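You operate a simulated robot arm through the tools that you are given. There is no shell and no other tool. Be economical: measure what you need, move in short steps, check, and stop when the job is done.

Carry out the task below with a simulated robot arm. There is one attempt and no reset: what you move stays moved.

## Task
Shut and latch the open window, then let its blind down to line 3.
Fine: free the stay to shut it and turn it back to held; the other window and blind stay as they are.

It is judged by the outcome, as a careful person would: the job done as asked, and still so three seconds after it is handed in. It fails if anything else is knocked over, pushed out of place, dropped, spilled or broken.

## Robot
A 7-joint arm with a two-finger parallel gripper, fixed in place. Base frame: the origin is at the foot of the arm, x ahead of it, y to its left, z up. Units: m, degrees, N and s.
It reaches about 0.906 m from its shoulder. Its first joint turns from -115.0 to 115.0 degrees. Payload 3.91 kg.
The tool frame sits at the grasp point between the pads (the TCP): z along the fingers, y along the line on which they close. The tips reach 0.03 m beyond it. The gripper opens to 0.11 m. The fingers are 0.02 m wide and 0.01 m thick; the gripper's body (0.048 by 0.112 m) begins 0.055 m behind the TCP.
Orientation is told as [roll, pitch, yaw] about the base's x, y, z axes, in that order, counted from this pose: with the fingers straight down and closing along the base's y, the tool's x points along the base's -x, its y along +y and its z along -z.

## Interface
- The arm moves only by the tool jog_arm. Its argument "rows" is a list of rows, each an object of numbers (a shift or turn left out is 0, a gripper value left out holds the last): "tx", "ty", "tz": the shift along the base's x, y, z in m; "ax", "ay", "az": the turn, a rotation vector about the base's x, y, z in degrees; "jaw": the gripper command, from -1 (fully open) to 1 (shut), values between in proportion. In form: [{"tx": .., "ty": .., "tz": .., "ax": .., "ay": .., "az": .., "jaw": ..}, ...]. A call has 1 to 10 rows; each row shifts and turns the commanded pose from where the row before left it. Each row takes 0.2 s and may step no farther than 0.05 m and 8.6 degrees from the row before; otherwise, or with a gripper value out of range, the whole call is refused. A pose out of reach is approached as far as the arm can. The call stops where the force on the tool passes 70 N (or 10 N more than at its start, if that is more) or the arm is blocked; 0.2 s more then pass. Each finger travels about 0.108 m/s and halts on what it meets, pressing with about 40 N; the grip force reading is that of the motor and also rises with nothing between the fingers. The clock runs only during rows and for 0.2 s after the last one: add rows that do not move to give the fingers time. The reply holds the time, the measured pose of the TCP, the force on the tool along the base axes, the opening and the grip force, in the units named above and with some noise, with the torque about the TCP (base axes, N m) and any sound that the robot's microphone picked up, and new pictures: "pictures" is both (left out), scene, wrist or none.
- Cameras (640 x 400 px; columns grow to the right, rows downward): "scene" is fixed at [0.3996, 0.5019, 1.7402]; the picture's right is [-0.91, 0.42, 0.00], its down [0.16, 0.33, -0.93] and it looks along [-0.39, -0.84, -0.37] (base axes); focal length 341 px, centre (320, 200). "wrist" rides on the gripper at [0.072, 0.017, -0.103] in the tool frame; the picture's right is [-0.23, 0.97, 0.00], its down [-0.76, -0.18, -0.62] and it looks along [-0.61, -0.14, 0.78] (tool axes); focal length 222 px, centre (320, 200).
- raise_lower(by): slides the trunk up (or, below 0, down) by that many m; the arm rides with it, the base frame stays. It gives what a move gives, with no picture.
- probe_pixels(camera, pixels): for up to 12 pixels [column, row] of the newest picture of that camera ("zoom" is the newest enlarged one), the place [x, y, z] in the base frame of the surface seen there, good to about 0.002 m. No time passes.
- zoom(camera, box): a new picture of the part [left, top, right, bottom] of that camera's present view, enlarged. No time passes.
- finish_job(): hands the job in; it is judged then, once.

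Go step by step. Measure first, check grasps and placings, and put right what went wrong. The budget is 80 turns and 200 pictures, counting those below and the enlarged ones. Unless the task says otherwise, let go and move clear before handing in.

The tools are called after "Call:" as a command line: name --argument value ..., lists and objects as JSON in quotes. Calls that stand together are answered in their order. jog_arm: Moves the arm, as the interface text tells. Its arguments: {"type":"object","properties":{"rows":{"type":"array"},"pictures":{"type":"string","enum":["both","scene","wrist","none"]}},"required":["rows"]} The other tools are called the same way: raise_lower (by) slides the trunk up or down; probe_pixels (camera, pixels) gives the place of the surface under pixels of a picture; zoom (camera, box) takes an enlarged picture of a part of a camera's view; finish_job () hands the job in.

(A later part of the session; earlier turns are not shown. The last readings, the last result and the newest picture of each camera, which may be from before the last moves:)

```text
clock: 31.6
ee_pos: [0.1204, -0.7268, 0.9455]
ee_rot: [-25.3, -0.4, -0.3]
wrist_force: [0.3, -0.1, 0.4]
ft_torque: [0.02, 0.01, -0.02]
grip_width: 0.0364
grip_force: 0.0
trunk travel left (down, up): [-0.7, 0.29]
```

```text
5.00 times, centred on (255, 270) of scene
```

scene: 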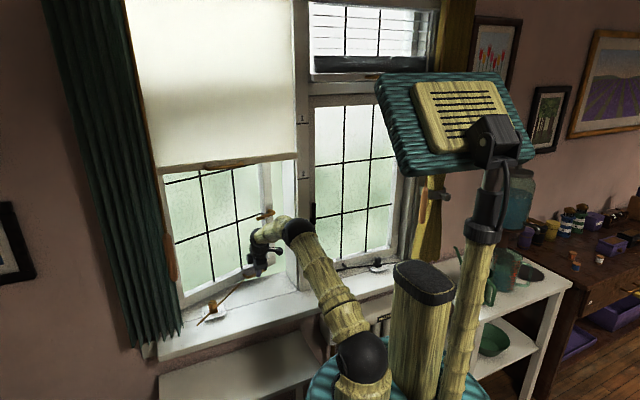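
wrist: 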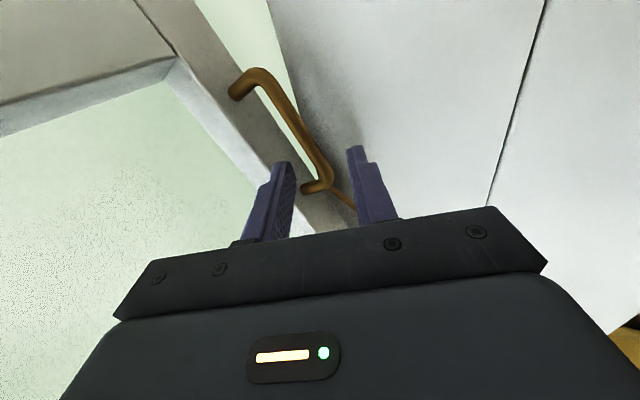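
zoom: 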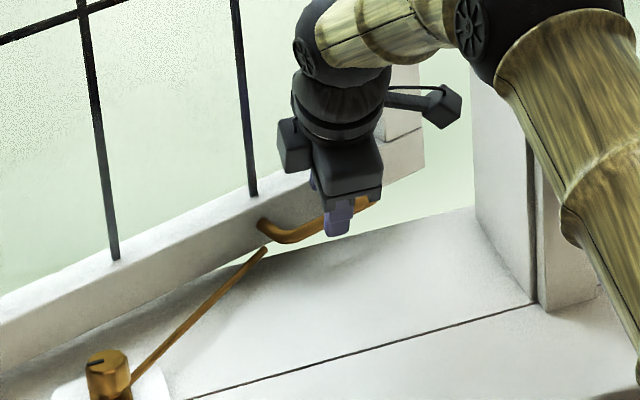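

Call:
probe_pixels --camera "wrist" --pixels '[[280, 95], [300, 125], [316, 150], [324, 165], [325, 178], [310, 188], [284, 175], [350, 165]]'

```text
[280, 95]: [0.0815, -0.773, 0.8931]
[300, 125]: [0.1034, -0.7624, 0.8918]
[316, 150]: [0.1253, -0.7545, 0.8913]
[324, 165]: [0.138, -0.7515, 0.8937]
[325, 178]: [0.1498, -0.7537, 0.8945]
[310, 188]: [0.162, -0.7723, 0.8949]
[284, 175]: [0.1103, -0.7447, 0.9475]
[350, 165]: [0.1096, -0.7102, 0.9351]
```

Call:
jog_arm --rows '[{"ty": -0.008, "tz": -0.017}, {"ty": -0.008, "tz": -0.017}, {"ty": -0.006, "tz": -0.012}, {}]'

Call:
zoom --camera "wrist" --box '[220, 60, 420, 220]'

Call:
zoom --camera "scene" --box '[210, 230, 300, 310]'

```text
clock: 32.6
ee_pos: [0.119, -0.7472, 0.8972]
ee_rot: [-25.0, -0.4, -0.3]
wrist_force: [-0.3, -0.1, 0.5]
ft_torque: [-0.01, -0.04, 0.0]
grip_width: 0.0361
grip_force: 0.0
trunk travel left (down, up): [-0.7, 0.29]
```

scene: 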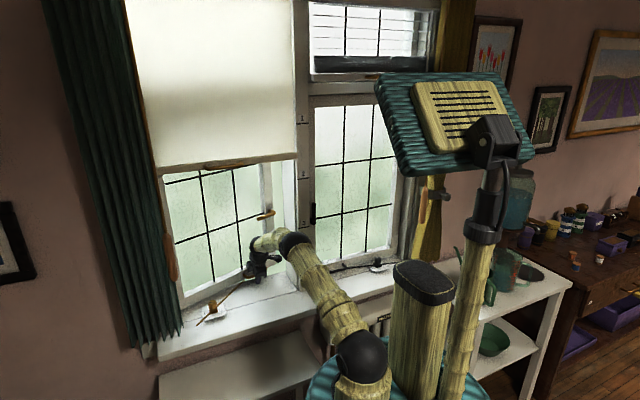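
wrist: 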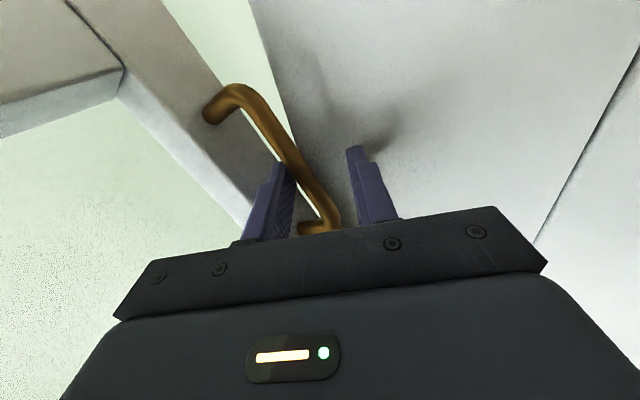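

```text
2.50 times, centred on (320, 140) of wrist
```

zoom: 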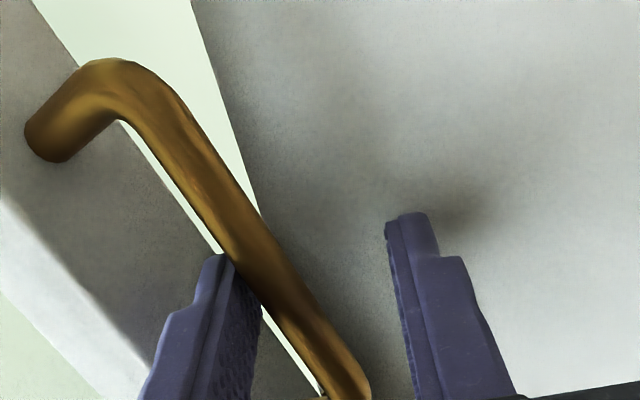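

```text
5.00 times, centred on (255, 270) of scene
```

zoom: 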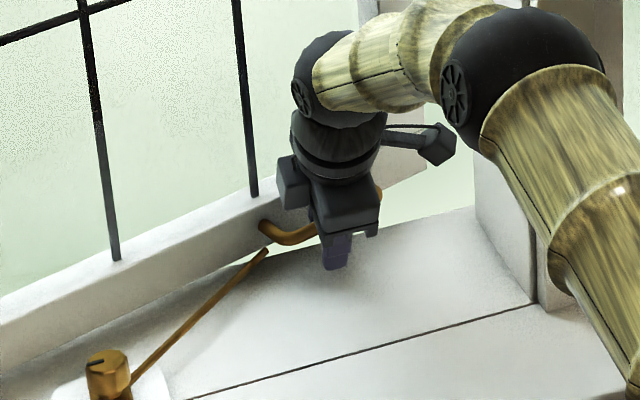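

The sash-side finger is behind the bar. Narrow the jaws loosely around it and pull toward the room.

Call:
jog_arm --rows '[{"jaw": 0.5}, {"ty": 0.01}, {"ty": 0.01}, {"ty": 0.01}, {"ty": 0.01}]'

Call:
zoom --camera "wrist" --box '[220, 60, 420, 220]'

```text
clock: 33.8
ee_pos: [0.1205, -0.7071, 0.899]
ee_rot: [-25.1, -0.4, -0.3]
wrist_force: [0.3, 0.0, -1.2]
ft_torque: [0.06, 0.01, -0.01]
grip_width: 0.0271
grip_force: 0.1
trunk travel left (down, up): [-0.7, 0.29]
```

scene: 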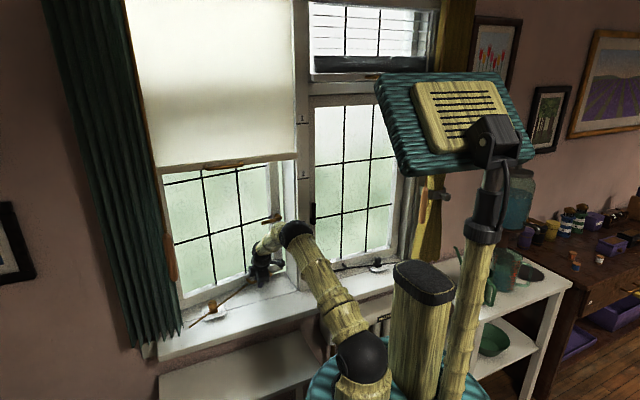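
wrist: 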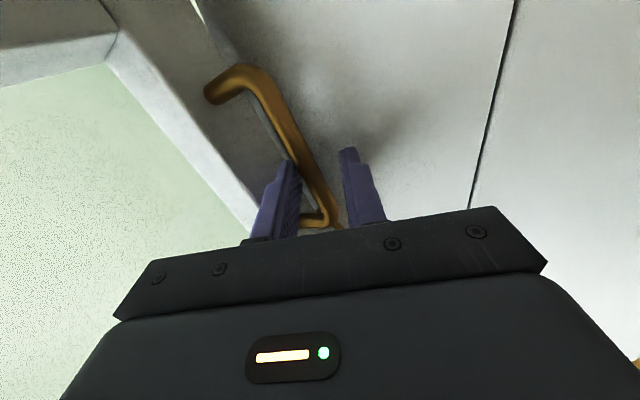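

```text
2.50 times, centred on (320, 140) of wrist
```

zoom: 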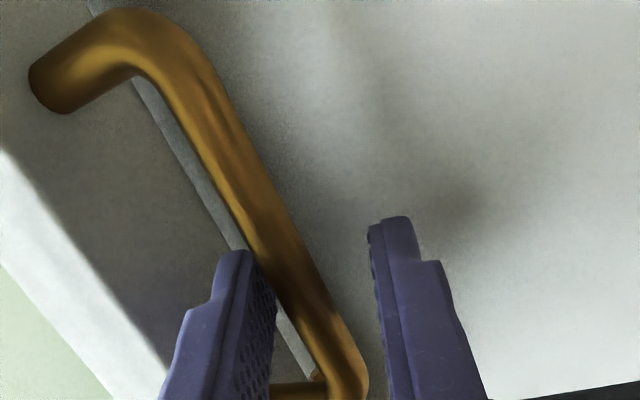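

The sash is swinging in freely. Continue pulling until it seats.

Call:
jog_arm --rows '[{"ty": 0.01}, {"ty": 0.01}, {"ty": 0.01}, {"ty": 0.008}, {"ty": 0.006}, {"ty": 0.005}]'

Call:
zoom --camera "scene" --box '[160, 190, 320, 320]'

```text
clock: 35.2
ee_pos: [0.1215, -0.6599, 0.8998]
ee_rot: [-25.3, -0.4, -0.4]
wrist_force: [1.1, 0.4, 0.0]
ft_torque: [0.01, 0.01, -0.03]
grip_width: 0.0276
grip_force: 0.1
trunk travel left (down, up): [-0.7, 0.29]
```

scene: 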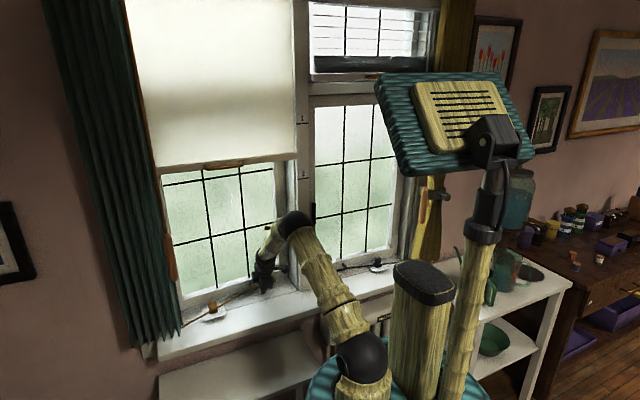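
wrist: 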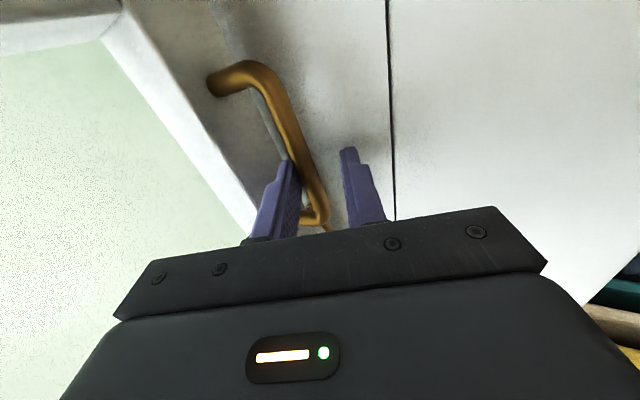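

```text
3.08 times, centred on (240, 255) of scene
```

zoom: 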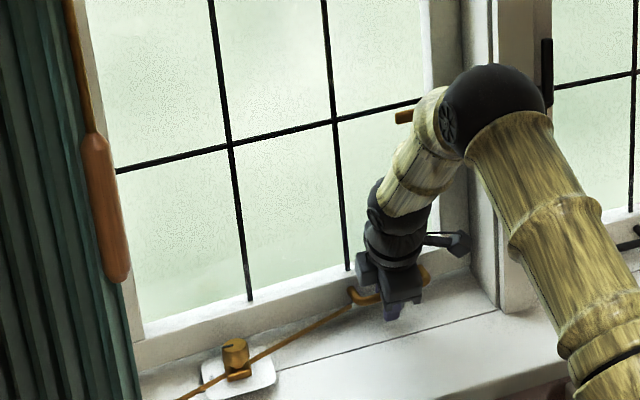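

Call:
jog_arm --rows '[{"ty": 0.006}, {"ty": 0.006}, {"ty": 0.006}, {"ty": 0.006}, {"ty": 0.006}]'

Call:
probe_pixels --camera "wrist" --pixels '[[255, 70], [275, 100], [295, 140], [310, 180], [316, 205]]'

```text
clock: 36.4
ee_pos: [0.12, -0.63, 0.8987]
ee_rot: [-25.1, -0.4, -0.3]
wrist_force: [0.1, 0.2, 0.5]
ft_torque: [-0.03, 0.01, -0.03]
grip_width: 0.0275
grip_force: 0.0
trunk travel left (down, up): [-0.7, 0.29]
```

scene: 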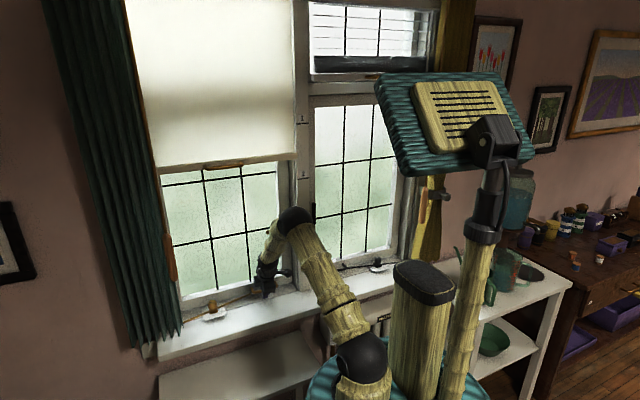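
wrist: 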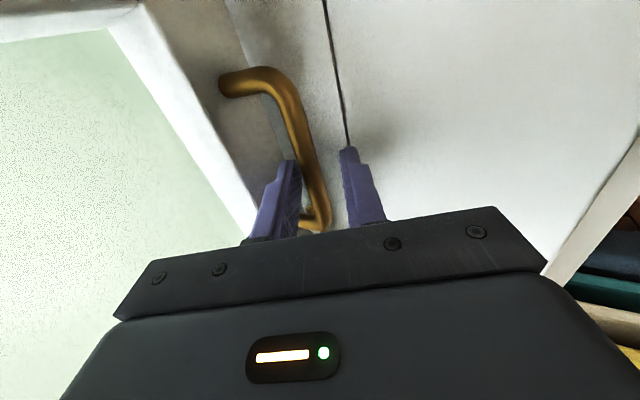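

```text
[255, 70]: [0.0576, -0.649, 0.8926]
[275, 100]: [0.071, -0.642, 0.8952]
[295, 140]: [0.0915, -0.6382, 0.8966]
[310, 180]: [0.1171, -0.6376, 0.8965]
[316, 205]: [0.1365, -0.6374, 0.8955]
```

Call:
jog_arm --rows '[{"ty": 0.004}, {"ty": 0.004}, {"ty": 0.004}, {"ty": 0.004}, {}]'

Call:
zoom --camera "scene" --box '[160, 190, 320, 320]'

```text
clock: 37.6
ee_pos: [0.1218, -0.6184, 0.8991]
ee_rot: [-25.4, -0.5, -0.4]
wrist_force: [-1.4, -30.3, 2.3]
ft_torque: [-0.27, -0.04, 0.27]
grip_width: 0.0411
grip_force: 13.9
trunk travel left (down, up): [-0.7, 0.29]
```

scene: 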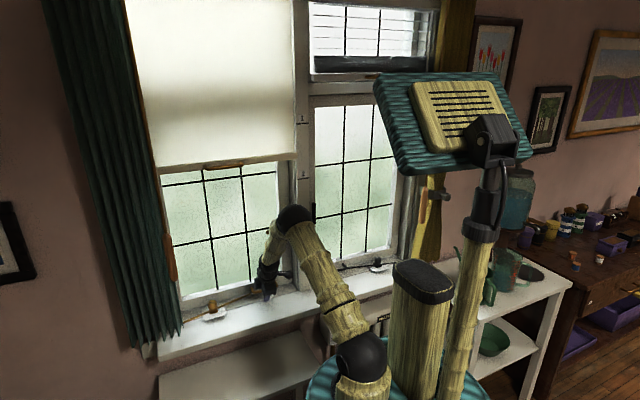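
wrist: 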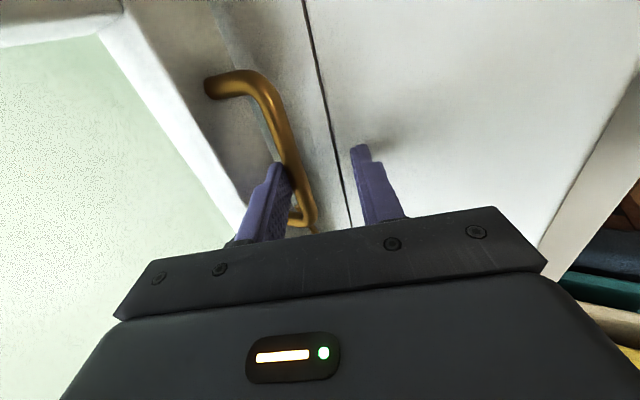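

```text
3.08 times, centred on (240, 255) of scene
```

zoom: 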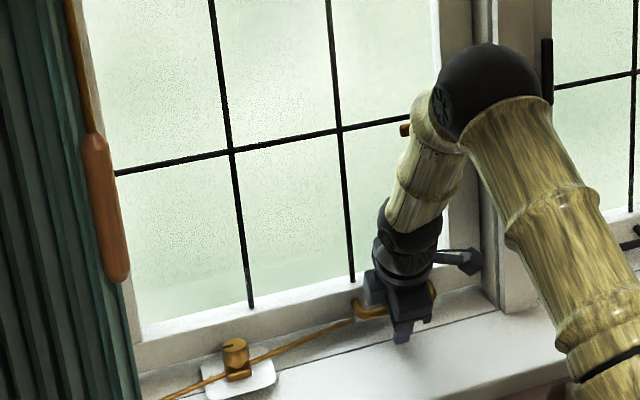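

Force 30 N shows the sash is seated. I'll release the handle, lift clear, and look at the latch levers.

Call:
jog_arm --rows '[{"ty": -0.009, "jaw": 0.2}, {}, {"ty": 0.013, "tz": 0.027}, {"ty": 0.013, "tz": 0.027}, {"ty": 0.03, "tz": 0.01}, {"ty": 0.04}, {"ty": 0.04}]'

Call:
probe_pixels --camera "scene" --pixels '[[313, 204], [312, 212], [312, 220], [311, 223], [285, 218], [270, 223], [279, 219], [265, 224], [277, 245]]'

Call:
zoom --camera "scene" --box '[240, 180, 340, 270]'

```text
clock: 39.2
ee_pos: [0.1216, -0.4853, 0.9642]
ee_rot: [-25.2, -0.3, -0.2]
wrist_force: [0.3, -0.6, -0.6]
ft_torque: [-0.03, -0.02, 0.01]
grip_width: 0.0442
grip_force: 0.0
trunk travel left (down, up): [-0.7, 0.29]
```

scene: 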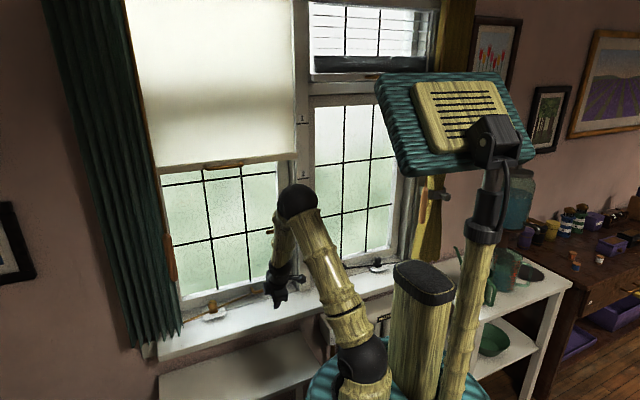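
wrist: 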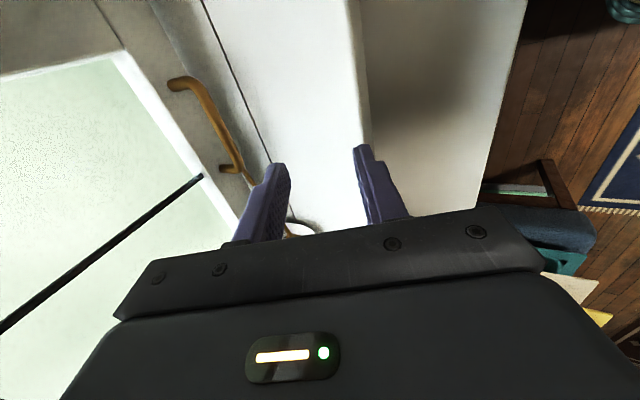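

```text
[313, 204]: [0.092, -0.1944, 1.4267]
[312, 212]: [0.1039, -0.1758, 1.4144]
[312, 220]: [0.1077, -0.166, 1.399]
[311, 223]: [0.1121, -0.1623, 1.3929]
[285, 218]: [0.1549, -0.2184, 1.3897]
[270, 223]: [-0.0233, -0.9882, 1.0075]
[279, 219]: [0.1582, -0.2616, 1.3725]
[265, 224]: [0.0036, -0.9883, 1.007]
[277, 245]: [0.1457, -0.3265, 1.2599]
```

```text
4.44 times, centred on (290, 225) of scene
```

zoom: 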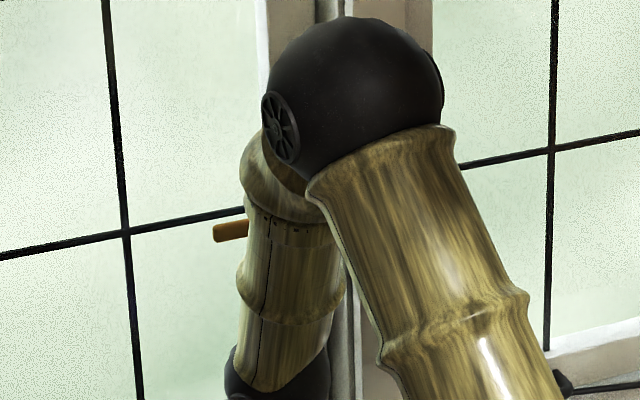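

The arm blocks the view. I'll untilt and move toward the knob side, then look at the levers and sash.

Call:
jog_arm --rows '[{"tx": 0.03, "ax": 8.3}, {"tx": 0.03, "ax": 8.3}, {"tx": 0.03, "ax": 8.3}, {"tx": 0.035, "tz": 0.02}, {"tx": 0.035, "ty": -0.02}, {"tx": 0.035, "ty": -0.03}]'

Call:
zoom --camera "scene" --box '[240, 180, 340, 270]'

Call:
probe_pixels --camera "scene" --pixels '[[313, 204], [312, 212], [312, 220], [311, 223], [285, 218], [270, 223], [279, 219], [265, 224], [277, 245], [283, 200], [290, 260], [240, 290]]'

```text
clock: 40.6
ee_pos: [0.317, -0.5361, 0.983]
ee_rot: [-0.2, -0.2, -0.6]
wrist_force: [0.7, -0.4, -0.1]
ft_torque: [0.0, -0.01, -0.02]
grip_width: 0.0441
grip_force: 0.1
trunk travel left (down, up): [-0.7, 0.29]
```

scene: 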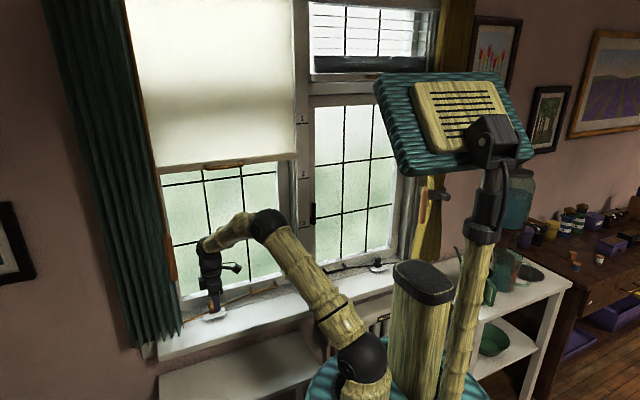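
wrist: 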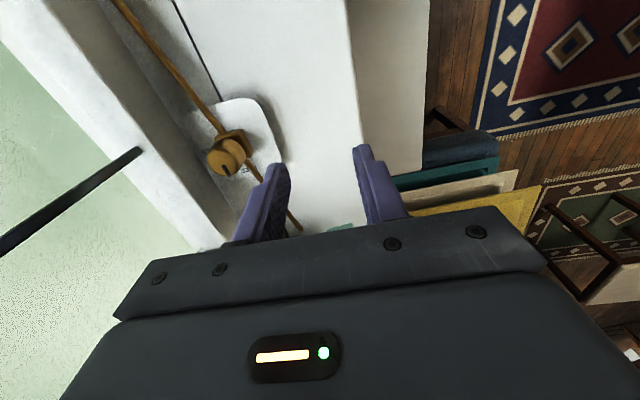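

```text
4.44 times, centred on (290, 225) of scene
```

zoom: 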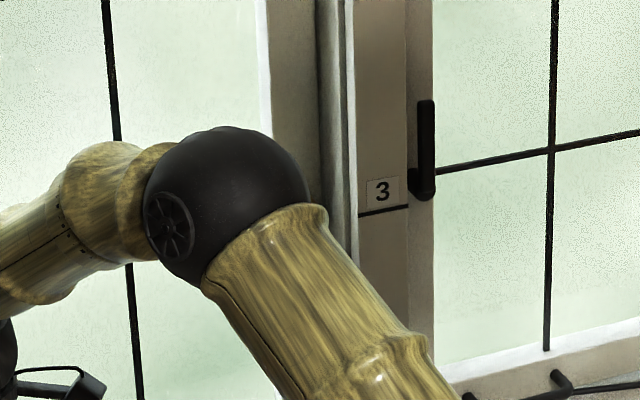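

```text
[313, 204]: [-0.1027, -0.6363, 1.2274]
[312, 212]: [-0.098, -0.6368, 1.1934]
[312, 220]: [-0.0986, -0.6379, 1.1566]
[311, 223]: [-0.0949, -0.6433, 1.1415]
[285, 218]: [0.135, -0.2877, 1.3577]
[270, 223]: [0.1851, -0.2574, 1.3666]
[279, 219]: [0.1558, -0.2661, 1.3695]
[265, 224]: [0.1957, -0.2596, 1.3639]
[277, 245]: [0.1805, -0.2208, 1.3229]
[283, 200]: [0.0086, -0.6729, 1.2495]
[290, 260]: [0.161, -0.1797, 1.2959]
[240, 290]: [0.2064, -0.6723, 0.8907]
```

The black lever (zoom (425,150)) points up from its pivot at z≈1.15 when latched; the sash face is at y -0.672, flush. Now regrip the knob to turn it back to HELD.

Call:
jog_arm --rows '[{"tx": 0.0045, "ty": -0.046, "jaw": -0.27}, {"ty": -0.046}, {"tz": -0.035}, {"tz": -0.036}, {}]' --pictures "wrist"

Call:
zoom --camera "wrist" --box '[220, 60, 420, 220]'

```text
clock: 41.8
ee_pos: [0.3213, -0.6296, 0.9124]
ee_rot: [-0.3, -0.3, -0.4]
wrist_force: [-0.2, 0.0, 0.0]
ft_torque: [-0.03, 0.01, -0.03]
grip_width: 0.0694
grip_force: 0.1
trunk travel left (down, up): [-0.7, 0.29]
```

wrist: 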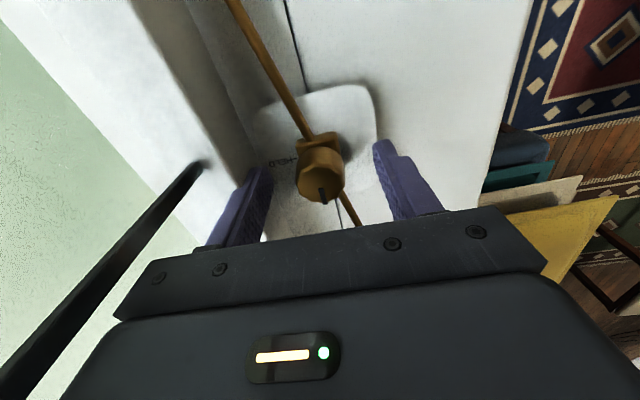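

```text
2.50 times, centred on (320, 140) of wrist
```

zoom: 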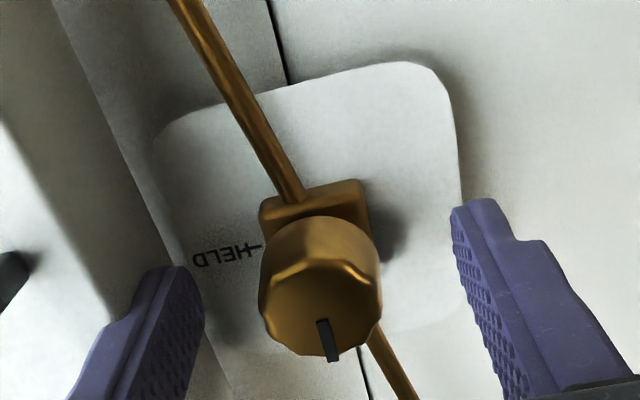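

Call:
jog_arm --rows '[{"ty": 0.002, "jaw": 1}, {}, {}, {"az": -8.5}, {"az": -8.5}, {"az": -8.5}, {"az": -8.5}, {"az": -8.5}]' --pictures "wrist"

```text
clock: 43.6
ee_pos: [0.3215, -0.6282, 0.9117]
ee_rot: [-0.2, -0.2, -43.1]
wrist_force: [1.9, -11.2, 0.5]
ft_torque: [-0.58, -0.51, -0.01]
grip_width: 0.0316
grip_force: 45.2
trunk travel left (down, up): [-0.7, 0.29]
```

wrist: 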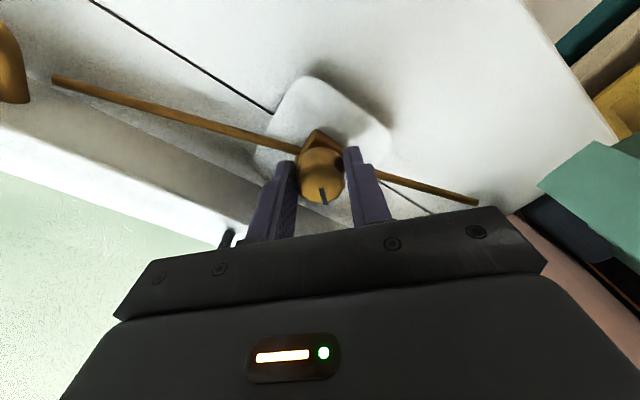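

Call:
jog_arm --rows '[{"az": -8.5}, {"az": -8.5}, {"az": -8.5}, {"az": -8.5}, {"az": -8.5}, {"az": -4}]' --pictures "none"

Call:
jog_arm --rows '[{"jaw": -0.27}, {}, {"tz": 0.045}, {"tz": 0.03}, {"ty": 0.02}]' --pictures "both"

Call:
zoom --camera "wrist" --box '[240, 60, 400, 180]'

```text
clock: 45.0
ee_pos: [0.3226, -0.6284, 0.9131]
ee_rot: [-0.2, -0.2, -89.5]
wrist_force: [17.5, -9.2, 4.0]
ft_torque: [0.7, -0.49, 0.02]
grip_width: 0.0316
grip_force: 45.1
trunk travel left (down, up): [-0.7, 0.29]
```

```text
clock: 46.2
ee_pos: [0.3197, -0.6058, 0.9879]
ee_rot: [-0.4, -0.2, -89.5]
wrist_force: [-0.6, -0.1, -0.6]
ft_torque: [0.02, 0.05, 0.0]
grip_width: 0.0697
grip_force: 0.1
trunk travel left (down, up): [-0.7, 0.29]
```

scene: 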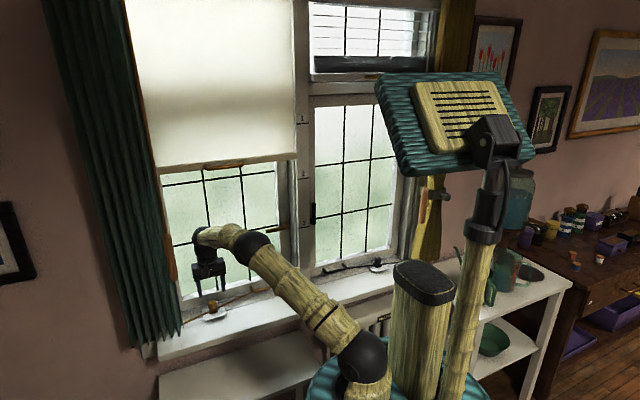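
wrist: 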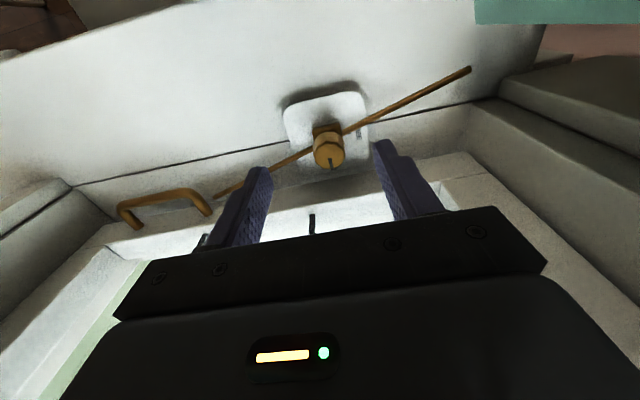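

```text
3.33 times, centred on (320, 120) of wrist
```

zoom: 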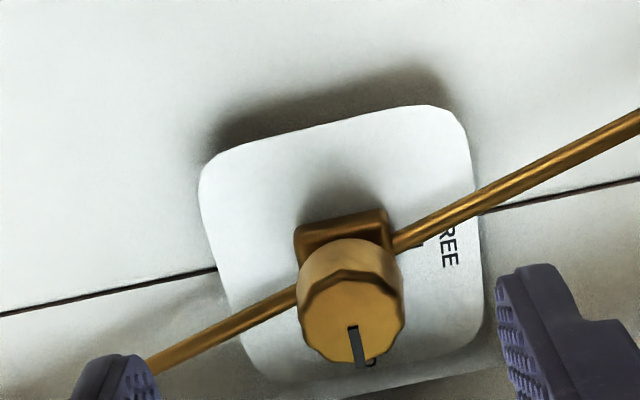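

The knob is back at HELD. Now measure the latch lever (scene ~ (275,228)).

Call:
zoom --camera "scene" --box '[250, 190, 330, 260]'

Call:
probe_pixels --camera "scene" --pixels '[[281, 229], [284, 229], [277, 230], [288, 228], [291, 228], [292, 215], [300, 215], [303, 227], [303, 228], [287, 245]]'

```text
5.71 times, centred on (290, 225) of scene
```

zoom: 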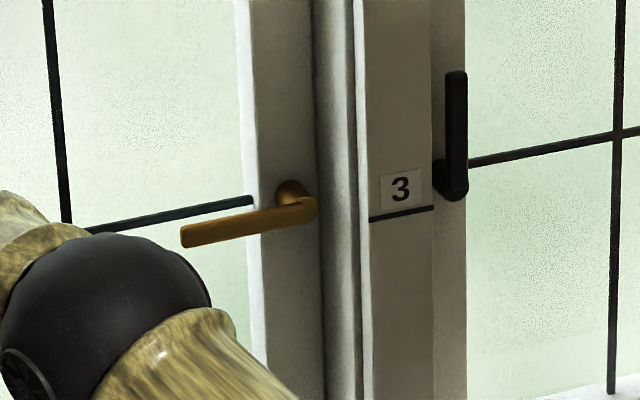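

```text
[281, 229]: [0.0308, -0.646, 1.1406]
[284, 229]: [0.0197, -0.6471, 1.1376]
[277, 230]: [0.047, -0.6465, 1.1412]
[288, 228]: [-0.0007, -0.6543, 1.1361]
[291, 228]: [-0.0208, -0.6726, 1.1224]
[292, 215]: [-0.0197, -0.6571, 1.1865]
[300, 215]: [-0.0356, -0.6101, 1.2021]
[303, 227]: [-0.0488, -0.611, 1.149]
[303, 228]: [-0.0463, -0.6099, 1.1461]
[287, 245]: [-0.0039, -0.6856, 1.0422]
```

Call:
probe_pixels --camera "zoom" --pixels '[[185, 238], [195, 225], [195, 245], [240, 232], [240, 213], [305, 205], [318, 210], [291, 185], [455, 75], [455, 165], [452, 195], [450, 130]]'

```text
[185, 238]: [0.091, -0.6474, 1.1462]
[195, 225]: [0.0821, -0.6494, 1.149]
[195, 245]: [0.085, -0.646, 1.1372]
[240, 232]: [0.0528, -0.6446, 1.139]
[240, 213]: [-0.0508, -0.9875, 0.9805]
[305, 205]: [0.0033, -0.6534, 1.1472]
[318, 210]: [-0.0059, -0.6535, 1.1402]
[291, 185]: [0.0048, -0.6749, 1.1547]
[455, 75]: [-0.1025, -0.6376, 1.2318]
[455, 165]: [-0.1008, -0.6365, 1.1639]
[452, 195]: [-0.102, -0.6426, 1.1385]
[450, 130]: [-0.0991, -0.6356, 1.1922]
```

Call:
probe_pixels --camera "zoom" --pixels '[[455, 30], [450, 250], [448, 320], [290, 60], [285, 260], [270, 330], [540, 380], [620, 365]]'

Call:
probe_pixels --camera "scene" --pixels '[[170, 290], [182, 298], [255, 285], [275, 277], [166, 220]]'

```text
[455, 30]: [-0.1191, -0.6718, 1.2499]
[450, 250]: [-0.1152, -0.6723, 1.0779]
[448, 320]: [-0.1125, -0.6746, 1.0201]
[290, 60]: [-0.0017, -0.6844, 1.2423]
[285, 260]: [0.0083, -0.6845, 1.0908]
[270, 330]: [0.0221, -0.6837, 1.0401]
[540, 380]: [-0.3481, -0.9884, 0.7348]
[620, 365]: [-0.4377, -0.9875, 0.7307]
```

```text
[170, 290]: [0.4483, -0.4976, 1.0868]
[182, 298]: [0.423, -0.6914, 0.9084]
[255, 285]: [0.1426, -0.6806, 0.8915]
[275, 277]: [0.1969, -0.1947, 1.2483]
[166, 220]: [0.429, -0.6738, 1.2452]
```

The sash now sits 12 mm ajar at its free edge (y -0.684 vs -0.672): my open finger nudged it during the knob grip. I'll free the knob again, re-close, latch first, then hold.

Call:
jog_arm --rows '[{"tx": 0.002, "ty": -0.0225}, {"tz": -0.038}, {"tz": -0.038}, {"jaw": 1}, {}, {}, {"az": 8.5}, {"az": 8.5}, {"az": 8.5}, {"az": 8.5}]' --pictures "none"

Call:
jog_arm --rows '[{"az": 8.5}, {"az": 8.5}, {"az": 8.5}, {"az": 8.5}, {"az": 8.5}, {"az": 8.5}, {"az": 5}]' --pictures "none"

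Call:
jog_arm --rows '[{"jaw": 0.2}, {}, {"tz": 0.045}, {"tz": 0.035}, {"ty": 0.02}]' --pictures "wrist"

Call:
zoom --camera "wrist" --box '[240, 60, 400, 180]'

```text
clock: 48.4
ee_pos: [0.3239, -0.6291, 0.9098]
ee_rot: [-0.2, -0.1, -55.4]
wrist_force: [1.7, 1.3, -11.6]
ft_torque: [-0.81, -0.72, -0.03]
grip_width: 0.0319
grip_force: 45.3
trunk travel left (down, up): [-0.7, 0.29]
```

```text
clock: 50.0
ee_pos: [0.3236, -0.6307, 0.9109]
ee_rot: [-0.1, -0.1, 0.6]
wrist_force: [2.9, 7.8, -16.9]
ft_torque: [0.15, 0.01, -0.01]
grip_width: 0.0317
grip_force: 45.1
trunk travel left (down, up): [-0.7, 0.29]
```

```text
clock: 51.2
ee_pos: [0.3231, -0.6081, 0.9923]
ee_rot: [-0.2, -0.2, 0.5]
wrist_force: [0.7, 0.7, -0.5]
ft_torque: [0.01, -0.02, -0.01]
grip_width: 0.0441
grip_force: 0.1
trunk travel left (down, up): [-0.7, 0.29]
```

wrist: 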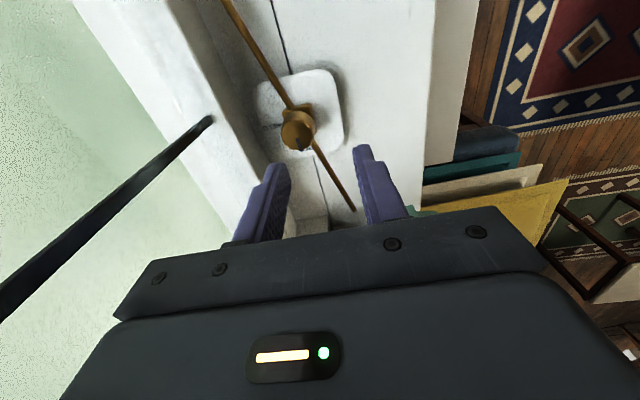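

```text
3.33 times, centred on (320, 120) of wrist
```

zoom: 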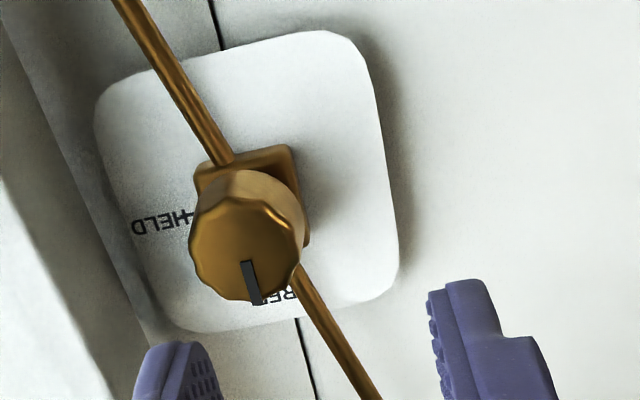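

Call:
jog_arm --rows '[{"tx": -0.034, "ty": 0.02}, {"tx": -0.034, "ty": 0.02}, {"tx": -0.034}, {"tx": -0.034, "ax": -8.4}, {"tx": -0.034, "ax": -8.4}, {"tx": -0.032, "ax": -8.4}]' --pictures "wrist"

Call:
zoom --camera "wrist" --box '[140, 60, 420, 240]'

```text
clock: 52.6
ee_pos: [0.1214, -0.5694, 0.9921]
ee_rot: [-25.6, 0.0, 0.6]
wrist_force: [0.1, -0.4, -0.4]
ft_torque: [-0.01, 0.01, -0.02]
grip_width: 0.0441
grip_force: 0.1
trunk travel left (down, up): [-0.7, 0.29]
```

wrist: 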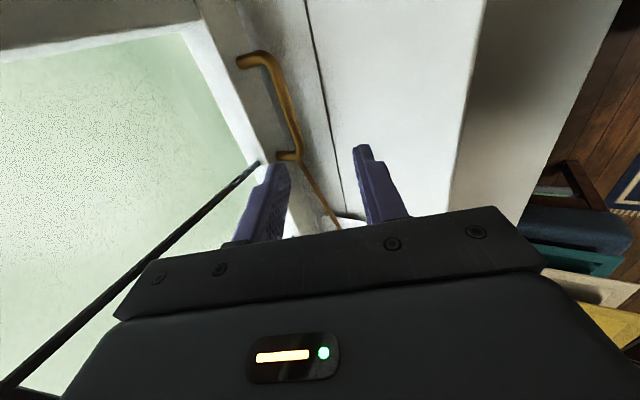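

```text
2.22 times, centred on (280, 150) of wrist
```

zoom: 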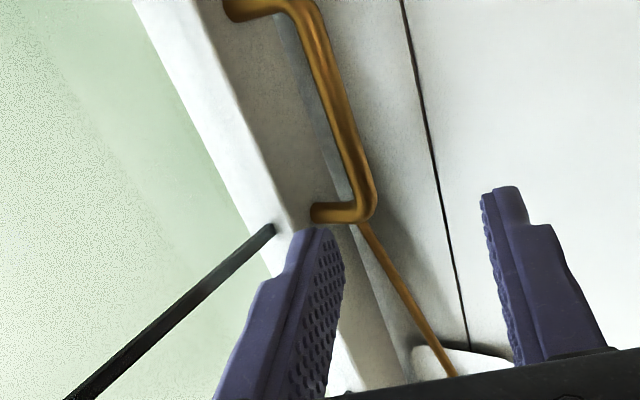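

Call:
probe_pixels --camera "wrist" --pixels '[[280, 80], [288, 100], [294, 120], [298, 140], [275, 110], [285, 152]]'

```text
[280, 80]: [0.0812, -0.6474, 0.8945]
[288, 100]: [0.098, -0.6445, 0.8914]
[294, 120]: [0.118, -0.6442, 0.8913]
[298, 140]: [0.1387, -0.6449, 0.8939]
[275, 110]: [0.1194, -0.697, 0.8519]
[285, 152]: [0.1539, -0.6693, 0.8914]
```

Call:
jog_arm --rows '[{"ty": -0.024, "tz": -0.024, "jaw": 0.345}, {"ty": -0.0246, "tz": -0.024}, {"ty": -0.008, "tz": -0.017}, {"ty": -0.007, "tz": -0.015}, {"ty": -0.006, "tz": -0.013}, {}]' --pictures "wrist"

Call:
zoom --camera "wrist" --box '[180, 60, 420, 240]'

```text
clock: 54.0
ee_pos: [0.1207, -0.6401, 0.8989]
ee_rot: [-25.5, 0.0, 0.5]
wrist_force: [0.2, -1.6, -0.3]
ft_torque: [0.01, -0.01, -0.02]
grip_width: 0.036
grip_force: 0.1
trunk travel left (down, up): [-0.7, 0.29]
```

wrist: 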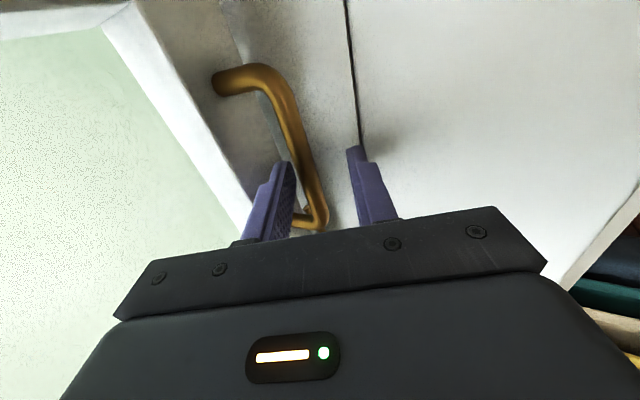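

```text
2.22 times, centred on (300, 150) of wrist
```

zoom: 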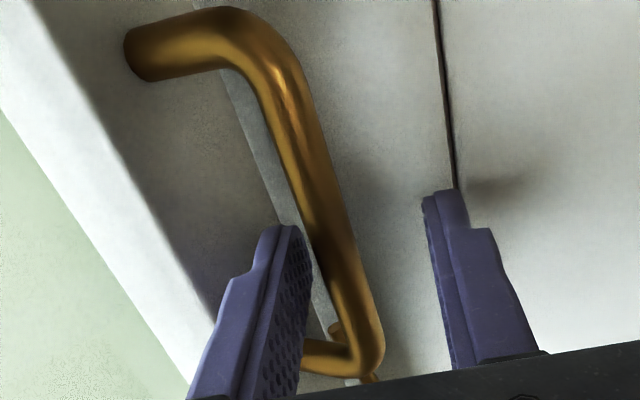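

Hooked. Pull until it seats, then back out.

Call:
jog_arm --rows '[{"ty": 0.006, "jaw": 0.5}, {"ty": 0.006}, {"ty": 0.004}, {"ty": 0.004}, {"ty": 0.004}, {"ty": 0.003}, {}]' --pictures "none"

Call:
jog_arm --rows '[{"ty": -0.006, "jaw": 0.3}, {}, {"ty": 0.013, "tz": 0.027}, {"ty": 0.013, "tz": 0.027}, {"ty": 0.03, "tz": 0.015}]' --pictures "both"

Call:
probe_pixels --camera "scene" --pixels '[[283, 190], [283, 200], [282, 180], [240, 290], [190, 300]]'

```text
clock: 55.6
ee_pos: [0.1197, -0.6178, 0.899]
ee_rot: [-25.8, -0.1, 0.5]
wrist_force: [-2.3, -33.6, 2.7]
ft_torque: [-0.28, 0.06, -0.36]
grip_width: 0.0432
grip_force: 16.6
trunk travel left (down, up): [-0.7, 0.29]
```

```text
clock: 56.8
ee_pos: [0.1216, -0.5605, 0.9675]
ee_rot: [-25.6, 0.0, 0.6]
wrist_force: [-0.7, 0.3, -0.3]
ft_torque: [-0.03, 0.02, -0.03]
grip_width: 0.0387
grip_force: 0.1
trunk travel left (down, up): [-0.7, 0.29]
```

scene: 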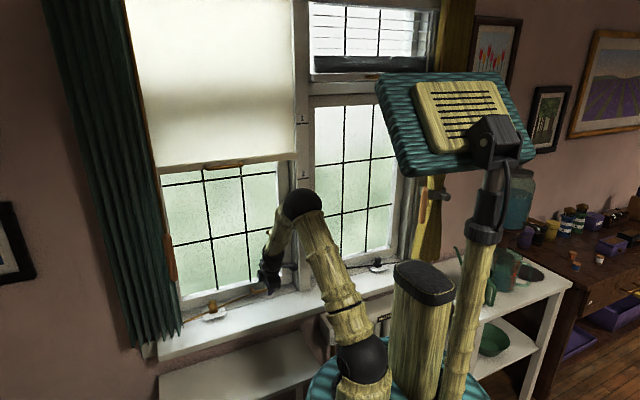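
wrist: 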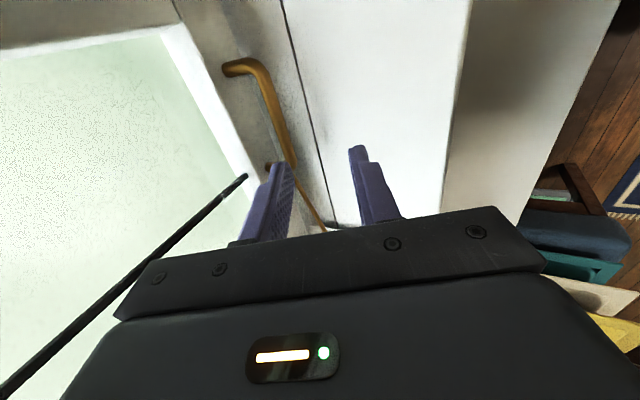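

```text
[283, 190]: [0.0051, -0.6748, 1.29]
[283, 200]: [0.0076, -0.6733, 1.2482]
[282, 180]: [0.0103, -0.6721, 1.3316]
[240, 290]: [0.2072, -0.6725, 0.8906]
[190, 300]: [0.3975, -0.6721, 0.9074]
```

The sash is flush again (-0.672…-0.674 everywhere). Now close the jaws, tilt to ~80° and go below the latch lever.

Call:
jog_arm --rows '[{"ty": 0.03, "tz": 0.02, "jaw": 1}, {"ty": 0.02, "tz": 0.02, "ax": -7.8}, {"tz": 0.02, "ax": -7.8}, {"tz": 0.02, "ax": -7.8}, {"tz": 0.02, "ax": -7.8, "tx": -0.01}, {"tx": -0.02, "tz": 0.02, "ax": -7.8}, {"tx": -0.02, "tz": 0.02, "ax": -7.8}, {"ax": -7.8, "tz": 0.007}]'

```text
clock: 58.6
ee_pos: [0.0708, -0.5133, 1.1148]
ee_rot: [-80.2, 0.4, 0.3]
wrist_force: [-0.6, 0.1, 0.4]
ft_torque: [-0.02, -0.02, 0.01]
grip_width: 0.0
grip_force: 37.9
trunk travel left (down, up): [-0.7, 0.29]
```

scene: 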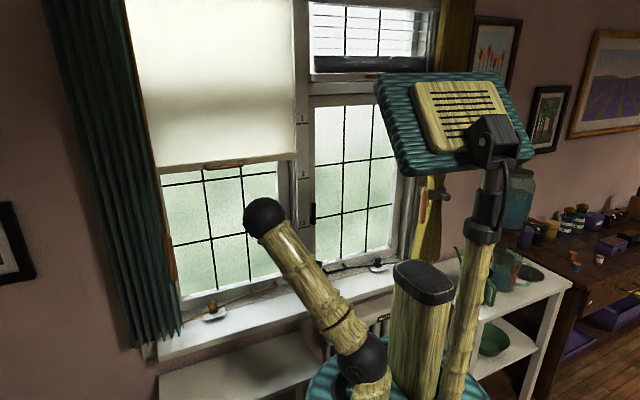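
wrist: 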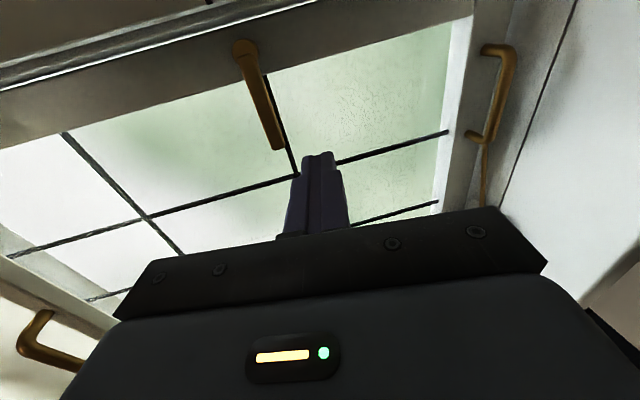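

Call:
probe_pixels --camera "wrist" --pixels '[[278, 147], [272, 125], [262, 90], [245, 47], [268, 120], [279, 130], [318, 158]]'

```text
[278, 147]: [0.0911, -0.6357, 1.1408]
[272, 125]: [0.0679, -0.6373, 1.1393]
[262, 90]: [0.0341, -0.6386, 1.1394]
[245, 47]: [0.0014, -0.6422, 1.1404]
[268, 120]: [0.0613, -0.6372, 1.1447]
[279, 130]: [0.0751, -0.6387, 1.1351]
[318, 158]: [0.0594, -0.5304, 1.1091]
```

Call:
jog_arm --rows '[{"ty": -0.04}, {"ty": -0.04}, {"ty": -0.026}, {"tx": -0.001, "tz": 0.011}, {"tx": 0.002, "tz": 0.012}, {"tz": 0.012}]'

```text
clock: 60.0
ee_pos: [0.0721, -0.618, 1.1497]
ee_rot: [-80.0, 0.6, 0.5]
wrist_force: [1.1, 1.1, -0.5]
ft_torque: [0.0, 0.05, -0.03]
grip_width: 0.0002
grip_force: 37.9
trunk travel left (down, up): [-0.7, 0.29]
```

scene: 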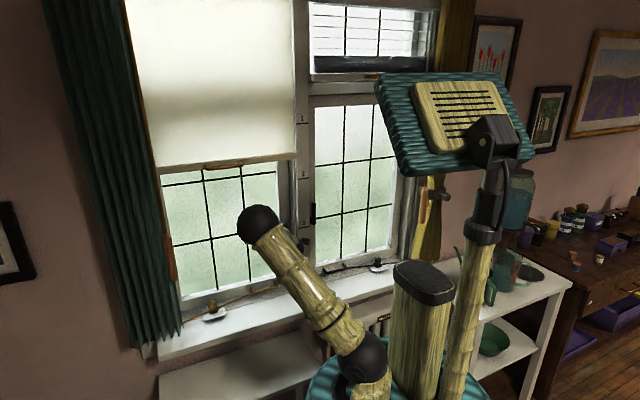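
wrist: 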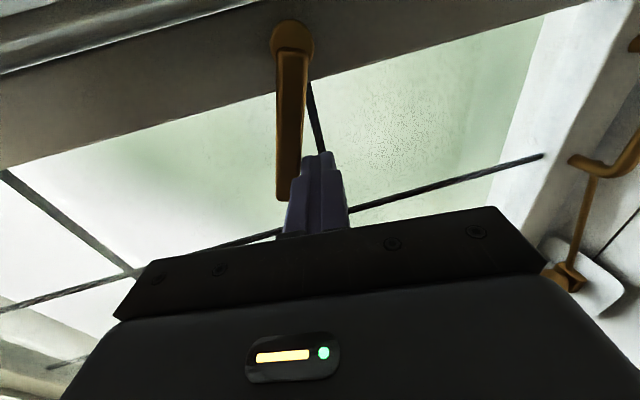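

The lever is following (moved up ~15°). Continue the arc.

Call:
jog_arm --rows '[{"tx": -0.003, "tz": 0.012}, {"tx": -0.004, "tz": 0.012}, {"tx": -0.007, "tz": 0.01}, {"tx": -0.0075, "tz": 0.0097}, {"tx": -0.0075, "tz": 0.006}, {"tx": -0.007, "tz": 0.005}]'

```text
clock: 61.4
ee_pos: [0.0361, -0.6172, 1.2051]
ee_rot: [-80.1, 0.4, 0.2]
wrist_force: [-0.3, -0.8, -0.4]
ft_torque: [0.0, 0.0, -0.02]
grip_width: 0.0
grip_force: 38.4
trunk travel left (down, up): [-0.7, 0.29]
```

scene: 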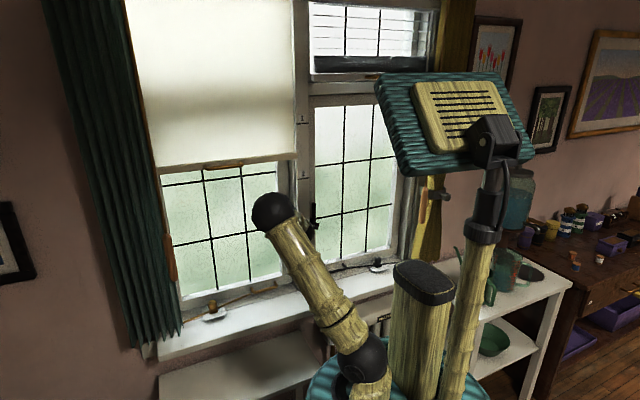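
wrist: 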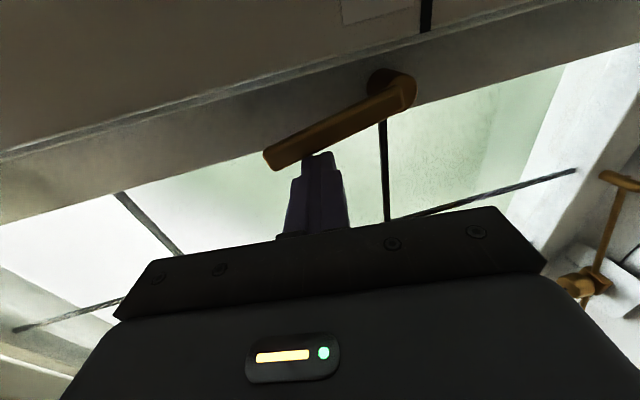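

Call:
jog_arm --rows '[{"tx": -0.007, "tz": 0.003}, {"tx": -0.006, "tz": 0.002}, {"tx": -0.004}, {"tx": -0.003}, {"tx": -0.003}, {}]'

Call:
zoom --camera "wrist" --box '[200, 40, 480, 220]'

```text
clock: 62.8
ee_pos: [0.0215, -0.6196, 1.2098]
ee_rot: [-80.2, 0.7, 0.8]
wrist_force: [29.1, -3.5, 5.2]
ft_torque: [-0.01, -0.11, 0.68]
grip_width: 0.0
grip_force: 37.7
trunk travel left (down, up): [-0.7, 0.29]
```

scene: 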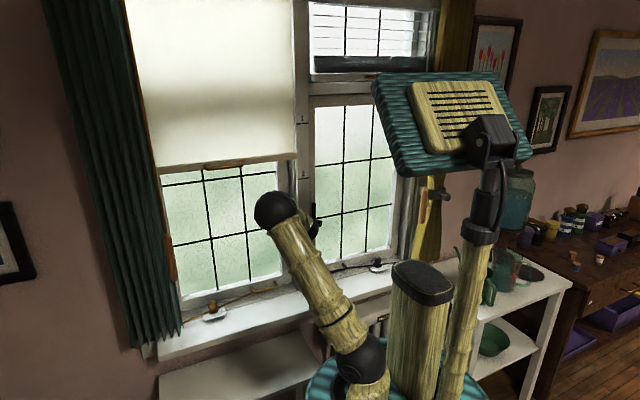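
wrist: 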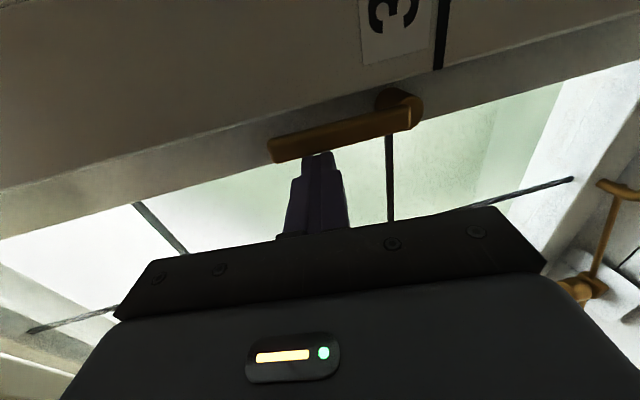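

```text
2.22 times, centred on (340, 130) of wrist
```

zoom: 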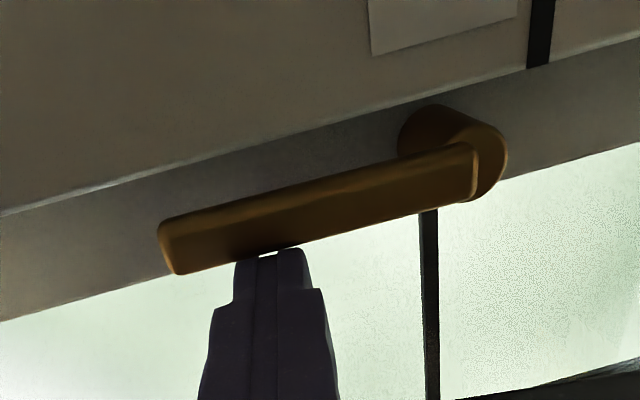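

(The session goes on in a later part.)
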